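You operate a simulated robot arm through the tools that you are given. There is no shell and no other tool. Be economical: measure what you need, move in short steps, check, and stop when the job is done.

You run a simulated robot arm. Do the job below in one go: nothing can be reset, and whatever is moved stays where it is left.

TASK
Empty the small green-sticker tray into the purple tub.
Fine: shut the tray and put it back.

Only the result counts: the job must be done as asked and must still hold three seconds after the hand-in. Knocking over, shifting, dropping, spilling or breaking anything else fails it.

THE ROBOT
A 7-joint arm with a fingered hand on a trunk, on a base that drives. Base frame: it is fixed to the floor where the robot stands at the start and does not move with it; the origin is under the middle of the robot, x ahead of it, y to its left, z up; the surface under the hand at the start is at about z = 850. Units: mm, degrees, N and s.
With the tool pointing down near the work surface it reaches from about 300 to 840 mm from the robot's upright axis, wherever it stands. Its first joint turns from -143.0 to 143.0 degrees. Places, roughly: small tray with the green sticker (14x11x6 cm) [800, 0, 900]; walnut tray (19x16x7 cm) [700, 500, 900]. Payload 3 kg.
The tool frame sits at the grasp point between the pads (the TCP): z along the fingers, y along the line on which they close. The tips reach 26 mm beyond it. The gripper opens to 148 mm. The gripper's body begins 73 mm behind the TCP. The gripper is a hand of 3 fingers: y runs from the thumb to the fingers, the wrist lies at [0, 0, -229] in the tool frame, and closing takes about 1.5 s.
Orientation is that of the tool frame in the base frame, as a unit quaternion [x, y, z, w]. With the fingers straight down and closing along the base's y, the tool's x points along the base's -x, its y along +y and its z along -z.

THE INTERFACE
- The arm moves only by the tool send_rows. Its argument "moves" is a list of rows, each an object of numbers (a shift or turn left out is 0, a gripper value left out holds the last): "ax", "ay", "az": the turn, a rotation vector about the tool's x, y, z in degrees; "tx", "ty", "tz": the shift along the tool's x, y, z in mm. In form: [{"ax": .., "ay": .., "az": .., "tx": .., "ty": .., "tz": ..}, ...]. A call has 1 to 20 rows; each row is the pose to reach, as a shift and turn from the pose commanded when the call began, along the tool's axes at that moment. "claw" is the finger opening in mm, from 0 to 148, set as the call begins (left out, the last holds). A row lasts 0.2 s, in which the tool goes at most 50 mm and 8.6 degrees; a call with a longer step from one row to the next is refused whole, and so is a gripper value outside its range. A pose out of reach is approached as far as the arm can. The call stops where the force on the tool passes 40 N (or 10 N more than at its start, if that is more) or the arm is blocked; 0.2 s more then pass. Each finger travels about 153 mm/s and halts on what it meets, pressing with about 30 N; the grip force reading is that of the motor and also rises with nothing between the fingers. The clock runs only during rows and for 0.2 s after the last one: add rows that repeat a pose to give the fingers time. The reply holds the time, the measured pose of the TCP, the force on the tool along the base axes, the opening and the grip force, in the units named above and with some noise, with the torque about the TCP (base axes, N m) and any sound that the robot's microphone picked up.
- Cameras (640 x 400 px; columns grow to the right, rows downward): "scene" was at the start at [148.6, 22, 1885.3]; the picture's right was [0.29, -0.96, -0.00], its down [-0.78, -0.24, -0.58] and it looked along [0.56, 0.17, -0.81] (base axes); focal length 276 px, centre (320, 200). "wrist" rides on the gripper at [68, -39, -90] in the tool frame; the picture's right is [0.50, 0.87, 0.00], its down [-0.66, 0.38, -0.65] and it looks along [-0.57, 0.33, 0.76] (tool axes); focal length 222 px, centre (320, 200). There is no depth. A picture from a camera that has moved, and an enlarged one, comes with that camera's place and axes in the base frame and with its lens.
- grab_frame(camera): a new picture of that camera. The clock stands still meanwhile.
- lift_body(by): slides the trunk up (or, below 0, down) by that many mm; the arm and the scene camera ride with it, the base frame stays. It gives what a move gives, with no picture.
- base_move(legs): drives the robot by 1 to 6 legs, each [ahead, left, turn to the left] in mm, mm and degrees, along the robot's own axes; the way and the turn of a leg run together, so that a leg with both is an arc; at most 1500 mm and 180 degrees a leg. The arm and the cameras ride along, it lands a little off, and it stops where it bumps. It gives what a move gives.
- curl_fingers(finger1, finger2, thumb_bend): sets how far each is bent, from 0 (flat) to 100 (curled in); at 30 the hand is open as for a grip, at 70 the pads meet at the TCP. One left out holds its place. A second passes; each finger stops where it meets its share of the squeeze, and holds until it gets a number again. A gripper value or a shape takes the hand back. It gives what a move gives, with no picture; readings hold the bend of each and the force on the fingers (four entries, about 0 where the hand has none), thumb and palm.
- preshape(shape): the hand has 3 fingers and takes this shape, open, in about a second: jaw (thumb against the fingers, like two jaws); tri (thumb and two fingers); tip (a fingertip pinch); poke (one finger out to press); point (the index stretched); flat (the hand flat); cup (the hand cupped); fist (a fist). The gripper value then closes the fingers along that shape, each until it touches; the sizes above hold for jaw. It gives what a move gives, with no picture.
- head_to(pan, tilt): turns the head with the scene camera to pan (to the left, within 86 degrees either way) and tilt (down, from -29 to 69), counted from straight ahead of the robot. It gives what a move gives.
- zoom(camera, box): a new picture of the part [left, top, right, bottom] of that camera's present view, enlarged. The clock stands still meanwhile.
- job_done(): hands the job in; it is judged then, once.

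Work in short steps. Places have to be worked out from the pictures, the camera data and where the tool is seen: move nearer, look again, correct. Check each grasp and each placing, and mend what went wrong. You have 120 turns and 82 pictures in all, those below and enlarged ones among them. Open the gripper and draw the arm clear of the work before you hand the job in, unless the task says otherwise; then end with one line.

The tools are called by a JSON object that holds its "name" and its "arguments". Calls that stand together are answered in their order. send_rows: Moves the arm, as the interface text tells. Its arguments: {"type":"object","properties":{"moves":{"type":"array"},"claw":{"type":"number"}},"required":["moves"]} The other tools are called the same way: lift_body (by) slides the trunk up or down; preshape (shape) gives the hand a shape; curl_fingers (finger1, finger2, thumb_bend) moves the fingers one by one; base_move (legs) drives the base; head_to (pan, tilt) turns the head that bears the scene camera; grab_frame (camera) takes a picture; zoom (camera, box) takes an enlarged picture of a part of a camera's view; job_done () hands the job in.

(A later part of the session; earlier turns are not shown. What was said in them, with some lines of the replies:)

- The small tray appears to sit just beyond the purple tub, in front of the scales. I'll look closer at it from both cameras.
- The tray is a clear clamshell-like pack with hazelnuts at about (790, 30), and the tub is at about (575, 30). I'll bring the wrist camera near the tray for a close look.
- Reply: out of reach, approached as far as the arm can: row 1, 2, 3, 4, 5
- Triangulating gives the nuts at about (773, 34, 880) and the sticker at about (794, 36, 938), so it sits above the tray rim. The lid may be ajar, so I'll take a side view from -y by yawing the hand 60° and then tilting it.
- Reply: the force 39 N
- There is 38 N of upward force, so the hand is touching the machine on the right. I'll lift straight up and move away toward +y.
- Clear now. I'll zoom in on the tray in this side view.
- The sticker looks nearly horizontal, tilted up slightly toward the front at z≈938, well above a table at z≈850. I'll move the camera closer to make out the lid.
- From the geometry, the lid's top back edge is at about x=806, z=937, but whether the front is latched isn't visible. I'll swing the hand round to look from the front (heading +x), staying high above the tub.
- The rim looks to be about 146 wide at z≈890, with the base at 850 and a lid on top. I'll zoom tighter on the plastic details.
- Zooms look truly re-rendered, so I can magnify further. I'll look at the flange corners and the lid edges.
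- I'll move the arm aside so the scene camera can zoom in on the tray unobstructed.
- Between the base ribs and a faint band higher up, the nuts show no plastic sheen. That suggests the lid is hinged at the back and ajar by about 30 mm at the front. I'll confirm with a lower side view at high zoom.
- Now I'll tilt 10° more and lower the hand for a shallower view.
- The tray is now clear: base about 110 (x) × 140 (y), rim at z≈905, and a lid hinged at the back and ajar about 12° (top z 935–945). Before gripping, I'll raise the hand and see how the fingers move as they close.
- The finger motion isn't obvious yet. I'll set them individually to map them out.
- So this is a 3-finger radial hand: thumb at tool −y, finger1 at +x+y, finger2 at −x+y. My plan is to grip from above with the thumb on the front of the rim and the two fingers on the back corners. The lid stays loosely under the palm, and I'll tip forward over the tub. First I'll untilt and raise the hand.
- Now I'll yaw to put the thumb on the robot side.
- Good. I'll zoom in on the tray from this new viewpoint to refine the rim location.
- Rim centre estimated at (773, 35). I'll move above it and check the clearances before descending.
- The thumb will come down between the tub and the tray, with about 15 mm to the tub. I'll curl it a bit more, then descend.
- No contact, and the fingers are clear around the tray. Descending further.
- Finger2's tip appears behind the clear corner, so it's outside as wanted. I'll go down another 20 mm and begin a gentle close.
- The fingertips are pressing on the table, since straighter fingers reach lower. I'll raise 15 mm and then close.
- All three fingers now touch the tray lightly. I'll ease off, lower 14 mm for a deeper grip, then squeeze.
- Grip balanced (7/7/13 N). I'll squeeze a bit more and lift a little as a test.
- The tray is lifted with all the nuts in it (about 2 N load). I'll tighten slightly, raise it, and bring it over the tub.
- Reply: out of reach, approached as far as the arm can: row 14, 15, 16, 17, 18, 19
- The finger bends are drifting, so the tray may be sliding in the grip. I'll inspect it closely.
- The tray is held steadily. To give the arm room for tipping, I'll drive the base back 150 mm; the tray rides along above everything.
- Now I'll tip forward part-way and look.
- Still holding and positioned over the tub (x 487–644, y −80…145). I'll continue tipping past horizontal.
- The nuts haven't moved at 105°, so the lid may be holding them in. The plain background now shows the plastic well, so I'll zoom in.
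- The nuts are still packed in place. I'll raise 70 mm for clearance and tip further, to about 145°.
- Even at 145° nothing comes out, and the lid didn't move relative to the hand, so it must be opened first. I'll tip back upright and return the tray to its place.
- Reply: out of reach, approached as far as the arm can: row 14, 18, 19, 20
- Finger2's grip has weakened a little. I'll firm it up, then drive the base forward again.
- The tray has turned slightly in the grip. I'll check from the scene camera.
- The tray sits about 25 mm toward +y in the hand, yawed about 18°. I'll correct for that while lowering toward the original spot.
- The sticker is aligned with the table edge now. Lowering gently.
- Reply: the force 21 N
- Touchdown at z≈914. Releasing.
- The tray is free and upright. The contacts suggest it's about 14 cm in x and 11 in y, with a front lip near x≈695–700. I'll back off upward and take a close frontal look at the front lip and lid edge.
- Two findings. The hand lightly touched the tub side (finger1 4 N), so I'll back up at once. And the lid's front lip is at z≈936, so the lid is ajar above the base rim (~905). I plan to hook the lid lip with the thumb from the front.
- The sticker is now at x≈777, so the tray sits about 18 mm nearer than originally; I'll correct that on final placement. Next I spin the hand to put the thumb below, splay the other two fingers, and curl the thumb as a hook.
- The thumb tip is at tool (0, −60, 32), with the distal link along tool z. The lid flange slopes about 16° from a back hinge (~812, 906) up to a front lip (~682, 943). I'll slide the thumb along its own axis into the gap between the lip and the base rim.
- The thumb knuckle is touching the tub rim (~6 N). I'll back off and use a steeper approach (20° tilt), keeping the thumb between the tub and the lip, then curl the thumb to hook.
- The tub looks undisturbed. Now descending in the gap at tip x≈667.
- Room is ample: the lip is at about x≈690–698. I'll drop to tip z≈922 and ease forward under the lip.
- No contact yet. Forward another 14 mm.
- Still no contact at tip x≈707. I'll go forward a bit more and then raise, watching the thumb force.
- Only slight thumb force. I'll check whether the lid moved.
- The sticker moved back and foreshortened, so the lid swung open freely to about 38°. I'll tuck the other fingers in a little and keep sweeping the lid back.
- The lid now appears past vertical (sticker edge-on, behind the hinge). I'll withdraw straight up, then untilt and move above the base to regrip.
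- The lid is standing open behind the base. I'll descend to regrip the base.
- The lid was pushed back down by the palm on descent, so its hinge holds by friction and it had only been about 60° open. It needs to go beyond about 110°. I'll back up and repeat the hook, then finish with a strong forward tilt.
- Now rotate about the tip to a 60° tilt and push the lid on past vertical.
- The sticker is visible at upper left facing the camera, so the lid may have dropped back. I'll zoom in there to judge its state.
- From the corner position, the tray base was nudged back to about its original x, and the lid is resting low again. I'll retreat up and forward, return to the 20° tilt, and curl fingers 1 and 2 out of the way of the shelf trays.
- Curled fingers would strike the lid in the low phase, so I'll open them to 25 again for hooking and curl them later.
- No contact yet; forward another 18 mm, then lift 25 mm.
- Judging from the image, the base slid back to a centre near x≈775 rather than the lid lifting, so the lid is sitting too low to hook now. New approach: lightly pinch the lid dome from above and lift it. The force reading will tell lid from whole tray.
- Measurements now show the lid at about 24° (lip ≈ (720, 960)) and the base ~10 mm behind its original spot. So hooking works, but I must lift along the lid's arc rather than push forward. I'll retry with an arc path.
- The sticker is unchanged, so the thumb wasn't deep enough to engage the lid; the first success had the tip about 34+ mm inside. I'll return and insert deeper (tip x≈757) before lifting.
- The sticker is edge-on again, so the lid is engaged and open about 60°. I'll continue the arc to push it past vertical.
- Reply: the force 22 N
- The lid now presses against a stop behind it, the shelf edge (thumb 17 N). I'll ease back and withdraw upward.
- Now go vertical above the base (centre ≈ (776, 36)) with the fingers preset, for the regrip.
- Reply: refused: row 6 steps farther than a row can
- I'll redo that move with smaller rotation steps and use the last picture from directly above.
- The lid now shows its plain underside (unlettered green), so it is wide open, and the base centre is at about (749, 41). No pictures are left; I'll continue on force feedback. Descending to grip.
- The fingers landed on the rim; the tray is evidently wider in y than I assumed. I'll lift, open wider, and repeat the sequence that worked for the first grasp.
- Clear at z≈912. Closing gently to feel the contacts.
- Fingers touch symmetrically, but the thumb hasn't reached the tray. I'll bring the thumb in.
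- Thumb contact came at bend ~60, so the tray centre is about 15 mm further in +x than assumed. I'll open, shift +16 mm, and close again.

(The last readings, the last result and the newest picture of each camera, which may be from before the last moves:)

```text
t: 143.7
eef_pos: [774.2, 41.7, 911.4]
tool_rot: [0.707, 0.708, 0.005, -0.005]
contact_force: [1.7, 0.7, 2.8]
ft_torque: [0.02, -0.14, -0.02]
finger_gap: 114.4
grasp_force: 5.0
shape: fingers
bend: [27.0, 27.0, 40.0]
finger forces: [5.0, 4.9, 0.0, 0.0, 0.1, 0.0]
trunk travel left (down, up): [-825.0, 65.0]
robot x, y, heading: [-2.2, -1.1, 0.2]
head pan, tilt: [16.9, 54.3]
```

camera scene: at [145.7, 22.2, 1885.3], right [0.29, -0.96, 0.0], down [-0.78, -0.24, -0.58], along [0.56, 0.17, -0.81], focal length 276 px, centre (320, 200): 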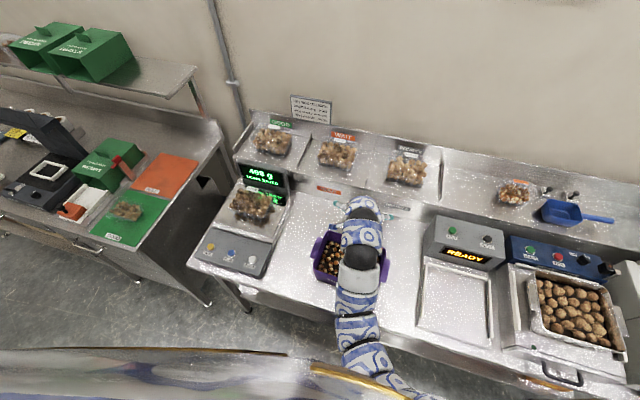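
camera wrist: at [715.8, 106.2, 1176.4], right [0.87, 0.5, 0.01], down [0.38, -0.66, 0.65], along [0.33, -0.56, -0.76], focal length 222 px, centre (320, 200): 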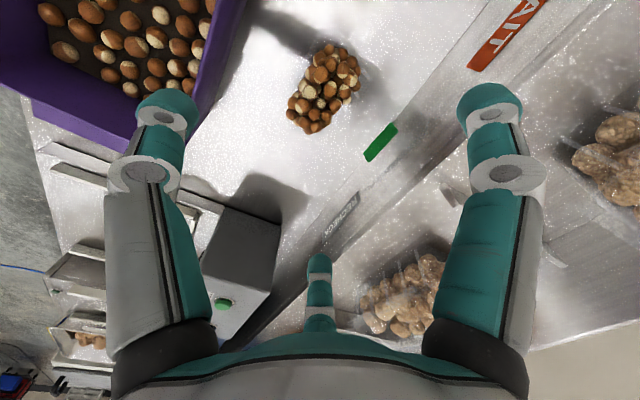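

{"name": "curl_fingers", "arguments": {"thumb_bend": 48}}

{"name": "curl_fingers", "arguments": {"thumb_bend": 55}}

```text
t: 144.7
eef_pos: [774.4, 41.8, 912.4]
tool_rot: [0.707, 0.707, 0.005, -0.005]
contact_force: [1.7, 1.0, 3.7]
ft_torque: [0.01, -0.14, 0.01]
finger_gap: 102.7
grasp_force: 5.5
shape: fingers
bend: [27.0, 27.0, 48.0]
finger forces: [5.1, 4.8, 0.0, 0.0, 0.0, 0.0]
trunk travel left (down, up): [-825.0, 65.0]
robot x, y, heading: [-4.7, -0.0, 0.1]
head pan, tilt: [16.9, 54.3]
```

```text
t: 145.7
eef_pos: [774.5, 42.1, 912.0]
tool_rot: [0.707, 0.708, 0.006, -0.005]
contact_force: [-1.1, -0.1, 3.1]
ft_torque: [0.05, -0.06, -0.01]
finger_gap: 98.9
grasp_force: 8.6
shape: fingers
bend: [26.0, 27.0, 52.0]
finger forces: [5.6, 5.3, 0.0, 0.1, 6.0, 0.0]
trunk travel left (down, up): [-825.0, 65.0]
robot x, y, heading: [-1.8, 2.2, 0.4]
head pan, tilt: [16.9, 54.3]
```

Thumb contacts at ~51: a three-point contact. I'll loosen slightly, go 9 mm deeper, squeeze firmly, and test-lift.

{"name": "curl_fingers", "arguments": {"finger1": 22, "finger2": 22, "thumb_bend": 44}}

{"name": "send_rows", "arguments": {"moves": [{"tz": 5}, {"tz": 9}, {"tz": 9}]}}

{"name": "curl_fingers", "arguments": {"finger1": 38, "finger2": 38, "thumb_bend": 62}}

```text
t: 146.7
eef_pos: [774.7, 42.2, 912.3]
tool_rot: [0.706, 0.708, 0.004, -0.005]
contact_force: [0.0, -1.0, -0.2]
ft_torque: [0.01, 0.01, 0.01]
finger_gap: 113.8
grasp_force: 0.0
shape: fingers
bend: [22.0, 22.0, 44.0]
finger forces: [0.0, 0.1, 0.1, 0.1, 0.0, 0.1]
trunk travel left (down, up): [-825.0, 65.0]
robot x, y, heading: [-2.7, 3.5, 0.0]
head pan, tilt: [16.9, 54.3]
```

```text
t: 147.5
eef_pos: [773.9, 43.0, 903.3]
tool_rot: [0.706, 0.708, 0.005, -0.005]
contact_force: [0.1, -0.7, 0.5]
ft_torque: [-0.04, -0.08, -0.03]
finger_gap: 114.4
grasp_force: 0.8
shape: fingers
bend: [22.0, 21.0, 44.0]
finger forces: [0.3, 1.0, 0.0, 0.0, 0.1, 0.0]
trunk travel left (down, up): [-825.0, 65.0]
robot x, y, heading: [-0.6, -1.1, 0.2]
head pan, tilt: [16.9, 54.3]
```

```text
t: 148.5
eef_pos: [774.0, 42.9, 902.9]
tool_rot: [0.706, 0.708, 0.005, -0.005]
contact_force: [-1.8, 2.0, 7.3]
ft_torque: [-0.21, -0.17, 0.0]
finger_gap: 95.4
grasp_force: 18.5
shape: fingers
bend: [25.0, 25.0, 57.0]
finger forces: [11.9, 11.4, 0.0, 0.0, 13.7, 0.0]
trunk travel left (down, up): [-825.0, 65.0]
robot x, y, heading: [-4.3, 1.0, 0.2]
head pan, tilt: [16.9, 54.3]
```

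{"name": "curl_fingers", "arguments": {"finger1": 40, "finger2": 40, "thumb_bend": 68}}

{"name": "send_rows", "arguments": {"moves": [{"tz": -6}, {"tz": -14}, {"tz": -24}, {"tz": -35}, {"tz": -35}]}}

```text
t: 149.5
eef_pos: [773.5, 42.1, 903.1]
tool_rot: [0.706, 0.708, 0.004, -0.005]
contact_force: [-0.9, 1.9, 7.2]
ft_torque: [-0.12, -0.23, -0.01]
finger_gap: 87.7
grasp_force: 18.3
shape: fingers
bend: [25.0, 24.0, 64.0]
finger forces: [11.6, 11.7, 0.0, 0.1, 13.4, 0.0]
trunk travel left (down, up): [-825.0, 65.0]
robot x, y, heading: [2.3, 2.9, 0.1]
head pan, tilt: [16.9, 54.3]
```

```text
t: 150.7
eef_pos: [775.1, 40.4, 937.6]
tool_rot: [0.706, 0.708, 0.005, -0.004]
contact_force: [-0.4, -0.1, -2.3]
ft_torque: [-0.02, 0.04, 0.01]
finger_gap: 87.3
grasp_force: 17.4
shape: fingers
bend: [25.0, 25.0, 64.0]
finger forces: [11.4, 11.0, 0.0, 0.0, 12.8, 0.1]
trunk travel left (down, up): [-825.0, 65.0]
robot x, y, heading: [-2.1, 0.9, 0.1]
head pan, tilt: [16.9, 54.3]
```

Lifted with a steady 2.3 N load and a symmetric grip. Raising, then backing the base 185 mm so the tray ends up over the tub.

{"name": "send_rows", "arguments": {"moves": [{"tz": -15}, {"tz": -35}, {"tz": -60}, {"tz": -85}, {"tz": -110}, {"tz": -135}, {"tz": -160}, {"tz": -175}, {"tz": -183}, {"tz": -183}]}}

{"name": "base_move", "arguments": {"legs": [[-185, 0, 0]]}}

```text
t: 152.9
eef_pos: [773.4, 39.4, 1120.7]
tool_rot: [0.707, 0.707, 0.005, -0.004]
contact_force: [0.5, -0.3, -2.9]
ft_torque: [-0.01, 0.07, 0.0]
finger_gap: 86.1
grasp_force: 16.6
shape: fingers
bend: [26.0, 25.0, 64.0]
finger forces: [11.1, 10.7, 0.0, 0.0, 11.7, 0.0]
trunk travel left (down, up): [-825.0, 65.0]
robot x, y, heading: [-2.7, 0.5, 0.1]
head pan, tilt: [16.9, 54.3]
```

```text
t: 154.4
eef_pos: [586.2, 40.5, 1121.7]
tool_rot: [0.705, 0.709, 0.005, -0.005]
contact_force: [-1.1, -0.2, -2.5]
ft_torque: [-0.04, 0.03, -0.01]
finger_gap: 86.2
grasp_force: 17.1
shape: fingers
bend: [26.0, 25.0, 64.0]
finger forces: [11.0, 10.8, 0.1, 0.1, 11.6, 0.1]
trunk travel left (down, up): [-825.0, 65.0]
robot x, y, heading: [-187.8, 3.4, 0.2]
head pan, tilt: [16.9, 54.3]
```

Tipping forward over the tub to about 112°.

{"name": "send_rows", "arguments": {"moves": [{"ax": -7, "tx": -3}, {"ax": -14, "tx": -6}, {"ax": -21, "tx": -8}, {"ax": -28, "tx": -8}, {"ax": -35, "tx": -8}, {"ax": -42, "tx": -8}, {"ax": -49, "tx": -8}, {"ax": -56, "tx": -8}, {"ax": -63, "tx": -8}, {"ax": -70, "tx": -8}, {"ax": -77, "tx": -8}, {"ax": -84, "tx": -8}, {"ax": -91, "tx": -8}, {"ax": -98, "tx": -8}, {"ax": -105, "tx": -8}, {"ax": -112, "tx": -8}, {"ax": -112, "tx": -8}, {"ax": -112, "tx": -8}]}}

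```text
t: 158.2
eef_pos: [587.1, 31.3, 1121.3]
tool_rot: [0.399, 0.392, 0.59, 0.583]
contact_force: [-0.1, -0.3, -0.3]
ft_torque: [0.03, 0.0, -0.01]
finger_gap: 82.9
grasp_force: 14.3
shape: fingers
bend: [27.0, 27.0, 63.0]
finger forces: [10.4, 10.2, 0.0, 0.1, 7.6, 0.1]
trunk travel left (down, up): [-825.0, 65.0]
robot x, y, heading: [-190.5, 2.5, 0.2]
head pan, tilt: [16.9, 54.3]
```

The load fell from 2.5 N to about 0.3 N: the nuts have poured out. I'll raise a bit, tip further, and jiggle to be sure it's empty.

{"name": "send_rows", "arguments": {"moves": [{"ty": 20, "tz": 8}, {"ty": 40, "tz": 16}, {"ty": 60, "tz": 24}, {"ax": -7, "ty": 60, "tz": 24}, {"ax": -14, "ty": 60, "tz": 24}, {"ax": -21, "ty": 60, "tz": 24}, {"ax": -28, "ty": 60, "tz": 24}, {"ax": -33, "ty": 60, "tz": 24}, {"ax": -27, "ty": 60, "tz": 24}, {"ax": -34, "ty": 60, "tz": 24}, {"ax": -28, "ty": 60, "tz": 24}, {"ax": -34, "ty": 60, "tz": 24}, {"ax": -34, "ty": 60, "tz": 24}, {"ax": -34, "ty": 60, "tz": 24}]}}

```text
t: 161.2
eef_pos: [586.9, 32.1, 1183.4]
tool_rot: [0.21, 0.202, 0.679, 0.674]
contact_force: [0.5, 0.1, -0.3]
ft_torque: [-0.03, -0.01, -0.03]
finger_gap: 81.4
grasp_force: 13.3
shape: fingers
bend: [28.0, 28.0, 64.0]
finger forces: [10.0, 9.8, 0.0, 0.0, 6.1, 0.0]
trunk travel left (down, up): [-825.0, 65.0]
robot x, y, heading: [-189.6, 0.8, 0.5]
head pan, tilt: [16.9, 54.3]
```

Empty. Rotating back upright while easing down to z≈1125.

{"name": "send_rows", "arguments": {"moves": [{"ax": 7.7}, {"ax": 15.4}, {"ax": 23.1}, {"ax": 30.8}, {"ax": 38.5}, {"ax": 46.2, "ty": -3, "tz": -5}, {"ax": 53.9, "ty": -7, "tz": -10}, {"ax": 61.6, "ty": -10, "tz": -15}, {"ax": 69.3, "ty": -13, "tz": -20}, {"ax": 77, "ty": -17, "tz": -25}, {"ax": 84.7, "ty": -20, "tz": -30}, {"ax": 92.4, "ty": -23, "tz": -35}, {"ax": 100.1, "ty": -27, "tz": -40}, {"ax": 107.8, "ty": -30, "tz": -45}, {"ax": 115.5, "ty": -33.5, "tz": -49.7}, {"ax": 123.2, "ty": -33.5, "tz": -49.7}, {"ax": 130.9, "ty": -33.5, "tz": -49.7}, {"ax": 138.6, "ty": -33.5, "tz": -49.7}, {"ax": 146, "ty": -33.5, "tz": -49.7}, {"ax": 146, "ty": -33.5, "tz": -49.7}]}}

{"name": "base_move", "arguments": {"legs": [[188, 0, 0]]}}

```text
t: 165.4
eef_pos: [586.5, 33.2, 1124.5]
tool_rot: [0.706, 0.708, 0.004, -0.006]
contact_force: [-0.6, -0.5, 1.1]
ft_torque: [-0.01, 0.01, 0.0]
finger_gap: 79.2
grasp_force: 12.3
shape: fingers
bend: [28.0, 29.0, 65.0]
finger forces: [9.6, 9.1, 0.0, 0.0, 5.1, 0.0]
trunk travel left (down, up): [-825.0, 65.0]
robot x, y, heading: [-189.0, -0.4, 0.3]
head pan, tilt: [16.9, 54.3]
```

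```text
t: 167.0
eef_pos: [780.0, 35.7, 1124.4]
tool_rot: [0.705, 0.709, 0.005, -0.006]
contact_force: [-0.2, -0.6, 0.1]
ft_torque: [0.0, 0.06, 0.01]
finger_gap: 79.2
grasp_force: 11.8
shape: fingers
bend: [28.0, 29.0, 65.0]
finger forces: [9.6, 9.3, 0.1, 0.0, 5.2, 0.0]
trunk travel left (down, up): [-825.0, 65.0]
robot x, y, heading: [3.3, 0.5, 0.2]
head pan, tilt: [16.9, 54.3]
```

The tray is still held, symmetric and empty. Lowering it back to its spot (TCP ≈ (772, 36)), then feeling for the table.

{"name": "send_rows", "arguments": {"moves": [{"ty": -2, "tz": 30}, {"ty": -4, "tz": 60}, {"ty": -6, "tz": 90}, {"ty": -8, "tz": 120}, {"ty": -8, "tz": 150}, {"ty": -8, "tz": 180}, {"ty": -8, "tz": 200}, {"ty": -8, "tz": 208}, {"ty": -8, "tz": 208}]}}

{"name": "send_rows", "arguments": {"moves": [{"tz": 4}, {"tz": 8}, {"tz": 8}]}}

```text
t: 169.0
eef_pos: [770.3, 39.0, 917.1]
tool_rot: [0.704, 0.71, 0.005, -0.005]
contact_force: [0.8, 0.6, -0.4]
ft_torque: [0.01, -0.01, 0.01]
finger_gap: 79.1
grasp_force: 11.8
shape: fingers
bend: [29.0, 29.0, 65.0]
finger forces: [9.5, 9.0, 0.0, 0.0, 4.9, 0.0]
trunk travel left (down, up): [-825.0, 65.0]
robot x, y, heading: [3.5, -2.0, 0.3]
head pan, tilt: [16.9, 54.3]
```

```text
t: 169.8
eef_pos: [770.2, 39.7, 909.3]
tool_rot: [0.705, 0.71, 0.005, -0.005]
contact_force: [-1.9, -1.1, 6.8]
ft_torque: [0.08, -0.18, -0.01]
finger_gap: 79.2
grasp_force: 12.5
shape: fingers
bend: [29.0, 29.0, 65.0]
finger forces: [9.9, 9.7, 0.0, 0.0, 5.9, 0.0]
trunk travel left (down, up): [-825.0, 65.0]
robot x, y, heading: [3.8, 0.9, 0.3]
head pan, tilt: [16.9, 54.3]
```

Touchdown. Releasing and withdrawing straight up.

{"name": "curl_fingers", "arguments": {"finger1": 20, "finger2": 20, "thumb_bend": 34}}

{"name": "send_rows", "arguments": {"moves": [{"tz": -15}, {"tz": -40}, {"tz": -75}, {"tz": -110}, {"tz": -150}, {"tz": -190}, {"tz": -220}, {"tz": -220}]}}

```text
t: 170.8
eef_pos: [771.5, 40.5, 909.1]
tool_rot: [0.705, 0.709, 0.004, -0.005]
contact_force: [-0.3, -1.0, -1.3]
ft_torque: [0.0, -0.01, -0.02]
finger_gap: 130.9
grasp_force: 0.0
shape: fingers
bend: [20.0, 20.0, 34.0]
finger forces: [0.0, 0.1, 0.0, 0.0, 0.0, 0.0]
trunk travel left (down, up): [-825.0, 65.0]
robot x, y, heading: [1.9, 6.9, 0.4]
head pan, tilt: [16.9, 54.3]
```

```text
t: 172.6
eef_pos: [771.1, 37.0, 1130.8]
tool_rot: [0.705, 0.709, 0.005, -0.006]
contact_force: [0.2, 1.1, 0.1]
ft_torque: [-0.01, 0.02, 0.01]
finger_gap: 131.1
grasp_force: 0.0
shape: fingers
bend: [20.0, 20.0, 34.0]
finger forces: [0.1, 0.0, 0.1, 0.0, 0.0, 0.0]
trunk travel left (down, up): [-825.0, 65.0]
robot x, y, heading: [1.3, 1.1, 0.5]
head pan, tilt: [16.9, 54.3]
```

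Now to close the lid. I'll curl the fingers as a rake and the thumb fully in, then reach over behind the lid with a 30° tilt.

{"name": "curl_fingers", "arguments": {"finger1": 55, "finger2": 55, "thumb_bend": 95}}

{"name": "send_rows", "arguments": {"moves": [{"ax": -6, "ty": 20, "tz": 0}, {"ax": -12, "ty": 42, "tz": 5}, {"ax": -18, "ty": 63, "tz": 12}, {"ax": -24, "ty": 84, "tz": 20}, {"ax": -30, "tx": 2, "ty": 103.5, "tz": 28}, {"ax": -30, "tx": 2, "ty": 103.5, "tz": 28}]}}

```text
t: 173.6
eef_pos: [770.2, 35.8, 1131.0]
tool_rot: [0.705, 0.71, 0.005, -0.005]
contact_force: [-0.4, 0.0, -0.4]
ft_torque: [-0.01, 0.01, 0.01]
finger_gap: 37.8
grasp_force: 0.2
shape: fingers
bend: [55.0, 55.0, 95.0]
finger forces: [0.0, 0.0, 0.1, 0.0, 0.0, 0.1]
trunk travel left (down, up): [-825.0, 65.0]
robot x, y, heading: [4.3, -1.0, 0.3]
head pan, tilt: [16.9, 54.3]
```

```text
t: 175.0
eef_pos: [872.0, 40.9, 1100.8]
tool_rot: [0.682, 0.684, 0.189, 0.179]
contact_force: [-0.5, -0.2, -0.3]
ft_torque: [0.02, -0.01, -0.03]
finger_gap: 37.9
grasp_force: 0.1
shape: fingers
bend: [55.0, 55.0, 95.0]
finger forces: [0.0, 0.0, 0.1, 0.1, 0.1, 0.0]
trunk travel left (down, up): [-825.0, 65.0]
robot x, y, heading: [6.2, 0.1, 0.6]
head pan, tilt: [16.9, 54.3]
```

{"name": "send_rows", "arguments": {"moves": [{"ty": -8, "tz": 14}, {"ty": -18, "tz": 31}, {"ty": -28, "tz": 48}, {"ty": -36, "tz": 62}, {"ty": -42.5, "tz": 73.6}]}}

```text
t: 176.2
eef_pos: [874.8, 40.4, 1014.6]
tool_rot: [0.682, 0.684, 0.188, 0.177]
contact_force: [-0.2, -0.7, -0.1]
ft_torque: [-0.02, -0.01, 0.01]
finger_gap: 37.5
grasp_force: 0.0
shape: fingers
bend: [55.0, 55.0, 95.0]
finger forces: [0.0, 0.0, 0.1, 0.0, 0.1, 0.0]
trunk travel left (down, up): [-825.0, 65.0]
robot x, y, heading: [4.1, 1.6, 0.5]
head pan, tilt: [16.9, 54.3]
```

No contact behind. Now rake forward and down along the lid's closing arc.

{"name": "send_rows", "arguments": {"moves": [{"ty": -10, "tz": -4.4}, {"ty": -19.2, "tz": -8.8}, {"ty": -31, "tz": -23}, {"ty": -42.1, "tz": -37}, {"ax": 5, "ty": -55, "tz": -50}, {"ax": 10, "ty": -67.9, "tz": -62.3}, {"ax": 15, "ty": -84, "tz": -67.4}, {"ax": 20, "ty": -100.2, "tz": -72.4}, {"ax": 25, "ty": -116, "tz": -70.7}, {"ax": 30, "ty": -132.9, "tz": -69}, {"ax": 30, "ty": -145, "tz": -63}, {"ax": 30, "ty": -156, "tz": -56.9}, {"ax": 30, "ty": -161, "tz": -50}, {"ax": 30, "ty": -166.7, "tz": -42.4}]}}

```text
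t: 179.2
eef_pos: [708.3, 40.2, 967.9]
tool_rot: [0.705, 0.71, 0.005, -0.005]
contact_force: [-0.2, -0.8, 2.5]
ft_torque: [-0.12, -0.03, -0.04]
finger_gap: 37.7
grasp_force: 1.6
shape: fingers
bend: [55.0, 56.0, 95.0]
finger forces: [0.0, 2.5, 0.1, 0.0, 0.0, 0.0]
trunk travel left (down, up): [-825.0, 65.0]
robot x, y, heading: [3.6, -0.7, 0.6]
head pan, tilt: [16.9, 54.3]
```

The fingers press on something at tip z≈940, which must be the lid. Pressing it down in small steps.

{"name": "send_rows", "arguments": {"moves": [{"tz": 4}, {"tz": 8}, {"tz": 8}]}}

{"name": "send_rows", "arguments": {"moves": [{"tz": 4}, {"tz": 8}, {"tz": 8}]}}

```text
t: 180.0
eef_pos: [708.7, 40.2, 961.6]
tool_rot: [0.705, 0.709, 0.004, -0.005]
contact_force: [-0.3, 1.2, -0.7]
ft_torque: [0.0, -0.02, -0.01]
finger_gap: 37.8
grasp_force: 0.1
shape: fingers
bend: [55.0, 55.0, 95.0]
finger forces: [0.0, 0.0, 0.0, 0.0, 0.0, 0.0]
trunk travel left (down, up): [-825.0, 65.0]
robot x, y, heading: [3.3, -1.0, 0.3]
head pan, tilt: [16.9, 54.3]
```

```text
t: 180.8
eef_pos: [709.1, 39.9, 953.8]
tool_rot: [0.705, 0.71, 0.005, -0.004]
contact_force: [-0.5, 0.7, -0.3]
ft_torque: [0.02, -0.02, 0.0]
finger_gap: 37.6
grasp_force: 0.0
shape: fingers
bend: [55.0, 55.0, 95.0]
finger forces: [0.0, 0.0, 0.0, 0.0, 0.0, 0.0]
trunk travel left (down, up): [-825.0, 65.0]
robot x, y, heading: [-0.1, 0.1, 0.3]
head pan, tilt: [16.9, 54.3]
```

The contact slipped away, perhaps off the lid's front. I'll raise and press further back, over the lid's middle.

{"name": "send_rows", "arguments": {"moves": [{"tz": -20}, {"tz": -45}, {"ty": 15, "tz": -45}, {"ty": 30, "tz": -45}, {"ty": 45, "tz": -45}, {"ty": 45, "tz": -45}]}}

{"name": "send_rows", "arguments": {"moves": [{"tz": 10}, {"tz": 20}, {"tz": 28}, {"tz": 36}, {"tz": 36}]}}

```text
t: 182.2
eef_pos: [754.0, 38.5, 998.8]
tool_rot: [0.704, 0.71, 0.005, -0.005]
contact_force: [-1.0, 0.7, -0.1]
ft_torque: [-0.02, 0.0, 0.02]
finger_gap: 37.8
grasp_force: 0.0
shape: fingers
bend: [55.0, 55.0, 95.0]
finger forces: [0.0, 0.1, 0.0, 0.0, 0.1, 0.0]
trunk travel left (down, up): [-825.0, 65.0]
robot x, y, heading: [2.2, 1.4, 0.4]
head pan, tilt: [16.9, 54.3]
```

```text
t: 183.4
eef_pos: [752.6, 39.5, 962.7]
tool_rot: [0.705, 0.709, 0.006, -0.004]
contact_force: [-0.3, 0.0, 5.3]
ft_torque: [-0.16, -0.1, -0.01]
finger_gap: 37.3
grasp_force: 2.5
shape: fingers
bend: [55.0, 55.0, 95.0]
finger forces: [0.0, 4.9, 0.0, 0.0, 0.0, 0.1]
trunk travel left (down, up): [-825.0, 65.0]
robot x, y, heading: [2.0, 2.7, 0.6]
head pan, tilt: [16.9, 54.3]
```

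Solid contact (5 N) at tip z≈935. Pressing further.

{"name": "send_rows", "arguments": {"moves": [{"tz": 3}, {"tz": 6}, {"tz": 6}]}}

{"name": "send_rows", "arguments": {"moves": [{"tz": 3}, {"tz": 6}, {"tz": 6}]}}

```text
t: 184.2
eef_pos: [753.7, 38.8, 959.3]
tool_rot: [0.705, 0.71, 0.006, -0.005]
contact_force: [0.9, -2.5, 25.9]
ft_torque: [-0.75, -0.55, -0.02]
finger_gap: 37.8
grasp_force: 13.0
shape: fingers
bend: [55.0, 54.0, 95.0]
finger forces: [0.0, 25.6, 0.0, 0.1, 0.0, 0.0]
trunk travel left (down, up): [-825.0, 65.0]
robot x, y, heading: [3.3, 2.6, 0.6]
head pan, tilt: [16.9, 54.3]
```

```text
t: 184.8
eef_pos: [757.4, 38.5, 958.7]
tool_rot: [0.706, 0.708, 0.01, 0.001]
contact_force: [-1.1, -6.3, 46.6]
ft_torque: [-1.74, -1.2, -0.09]
finger_gap: 37.5
grasp_force: 25.3
shape: fingers
bend: [55.0, 52.0, 95.0]
finger forces: [0.0, 51.0, 0.1, 0.0, 0.1, 0.0]
trunk travel left (down, up): [-825.0, 65.0]
robot x, y, heading: [7.6, -1.8, 0.5]
head pan, tilt: [16.9, 54.3]
stopped in row 2: the force on the tool passed its limit at 42 N (the readings are from after the stop); the commanded pose is now the measured one
```

Hard stop at tip z≈931, matching the fully closed lid height (≈928). Finger1 isn't touching, so I'll check that side too by shifting so finger1 presses near the lid's centre.

{"name": "send_rows", "arguments": {"moves": [{"tz": -10}, {"tz": -20}, {"tx": -17, "tz": -20}, {"tx": -34, "tz": -20}, {"tx": -34, "tz": -20}]}}

{"name": "send_rows", "arguments": {"moves": [{"tz": 8}, {"tz": 14}, {"tz": 18}, {"tz": 18}]}}

```text
t: 186.0
eef_pos: [756.2, 6.7, 971.8]
tool_rot: [0.704, 0.71, 0.006, -0.004]
contact_force: [-0.5, 0.1, -0.6]
ft_torque: [-0.01, 0.0, 0.0]
finger_gap: 37.9
grasp_force: 0.1
shape: fingers
bend: [55.0, 55.0, 95.0]
finger forces: [0.1, 0.1, 0.1, 0.0, 0.0, 0.0]
trunk travel left (down, up): [-825.0, 65.0]
robot x, y, heading: [3.5, 0.5, 0.2]
head pan, tilt: [16.9, 54.3]
```

```text
t: 187.0
eef_pos: [757.1, 3.6, 960.3]
tool_rot: [0.706, 0.708, 0.01, 0.0]
contact_force: [2.1, -1.4, 28.4]
ft_torque: [-0.8, -0.36, -0.02]
finger_gap: 37.3
grasp_force: 13.7
shape: fingers
bend: [55.0, 54.0, 95.0]
finger forces: [0.8, 26.1, 0.0, 0.0, 0.0, 0.0]
trunk travel left (down, up): [-825.0, 65.0]
robot x, y, heading: [4.1, -0.2, 0.5]
head pan, tilt: [16.9, 54.3]
stopped in row 4: the force on the tool passed its limit at 41 N (the readings are from after the stop); the commanded pose is now the measured one
```

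The lid is down flat at the same height in both spots, so it's shut. I'll probe lightly to check the lid's front and back edges and thereby the tray's x position.

{"name": "send_rows", "arguments": {"moves": [{"tz": -10}, {"tz": -25}, {"tx": 18, "ty": -12, "tz": -25}, {"tx": 34, "ty": -25, "tz": -25}, {"tx": 34, "ty": -35, "tz": -25}, {"tx": 34, "ty": -35, "tz": -10}, {"tx": 34, "ty": -35, "tz": -3}, {"tx": 34, "ty": -35, "tz": -1}, {"tx": 34, "ty": -35, "tz": -1}]}}

{"name": "send_rows", "arguments": {"moves": [{"tz": -25}, {"ty": 40, "tz": -25}, {"ty": 80, "tz": -25}, {"ty": 80, "tz": -10}, {"ty": 80, "tz": -4}, {"ty": 80, "tz": -1}, {"ty": 80, "tz": -1}]}}

```text
t: 189.0
eef_pos: [721.4, 38.4, 959.2]
tool_rot: [0.706, 0.709, 0.008, -0.002]
contact_force: [-0.6, -1.2, 9.9]
ft_torque: [-0.32, -0.23, -0.01]
finger_gap: 37.7
grasp_force: 5.1
shape: fingers
bend: [55.0, 55.0, 95.0]
finger forces: [0.0, 10.7, 0.1, 0.1, 0.0, 0.0]
trunk travel left (down, up): [-825.0, 65.0]
robot x, y, heading: [9.6, -2.3, 0.2]
head pan, tilt: [16.9, 54.3]
```

```text
t: 190.6
eef_pos: [800.7, 37.2, 961.5]
tool_rot: [0.705, 0.709, 0.008, -0.002]
contact_force: [-0.4, 0.2, 0.2]
ft_torque: [-0.01, 0.01, -0.01]
finger_gap: 37.5
grasp_force: 0.0
shape: fingers
bend: [55.0, 55.0, 95.0]
finger forces: [0.0, 0.1, 0.0, 0.0, 0.0, 0.1]
trunk travel left (down, up): [-825.0, 65.0]
robot x, y, heading: [-1.3, -1.6, 0.4]
head pan, tilt: [16.9, 54.3]
```

The lid's top front edge lies between x 727 and 740 (the original closed position is ≈731) and it's level front to back. So the tray is shut and back in place. I'll withdraw the arm and open the hand.

{"name": "send_rows", "arguments": {"moves": [{"tz": -40}, {"tz": -80}, {"tz": -120}, {"tz": -160}, {"ty": -30, "tz": -190}, {"ty": -60, "tz": -210}, {"ty": -80, "tz": -220}]}}

{"name": "preshape", "arguments": {"shape": "jaw"}}

```text
t: 192.2
eef_pos: [761.8, 38.9, 1149.3]
tool_rot: [0.706, 0.708, 0.008, -0.002]
contact_force: [0.0, 0.2, 0.6]
ft_torque: [0.02, 0.0, 0.05]
finger_gap: 37.5
grasp_force: 0.0
shape: fingers
bend: [55.0, 55.0, 95.0]
finger forces: [0.0, 0.0, 0.0, 0.0, 0.0, 0.0]
out of reach, approached as far as the arm can: row 6, 7
trunk travel left (down, up): [-825.0, 65.0]
robot x, y, heading: [2.2, -0.4, 0.3]
head pan, tilt: [16.9, 54.3]
```

```text
t: 193.1
eef_pos: [762.9, 39.6, 1150.6]
tool_rot: [0.705, 0.709, 0.009, -0.002]
contact_force: [0.2, 0.2, 0.6]
ft_torque: [0.0, 0.01, 0.01]
finger_gap: 147.7
grasp_force: 0.1
shape: jaw
bend: [30.0, 30.0, 30.0]
finger forces: [0.0, 0.0, 0.0, 0.0, 0.1, 0.1]
trunk travel left (down, up): [-825.0, 65.0]
robot x, y, heading: [1.5, -0.9, 0.1]
head pan, tilt: [16.9, 54.3]
```

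The hand is open and about 200 mm above the closed tray, clear of everything. Handing in.

{"name": "job_done", "arguments": {}}

```text
The job is handed in.
```

I tipped the green-sticker tray's nuts over the purple tub, shut the lid and set the tray back within about 1–2 cm of its spot. The pictures ran out before the pour, so all of that rests on force and touch readings, not sight: the load fell from about 2.5 N to 0.3 N as I tipped. I couldn't check for stray nuts, and the hand brushed the tub (4–6 N) and the machine on the right (about 39 N) along the way, though neither looked moved in later pictures.
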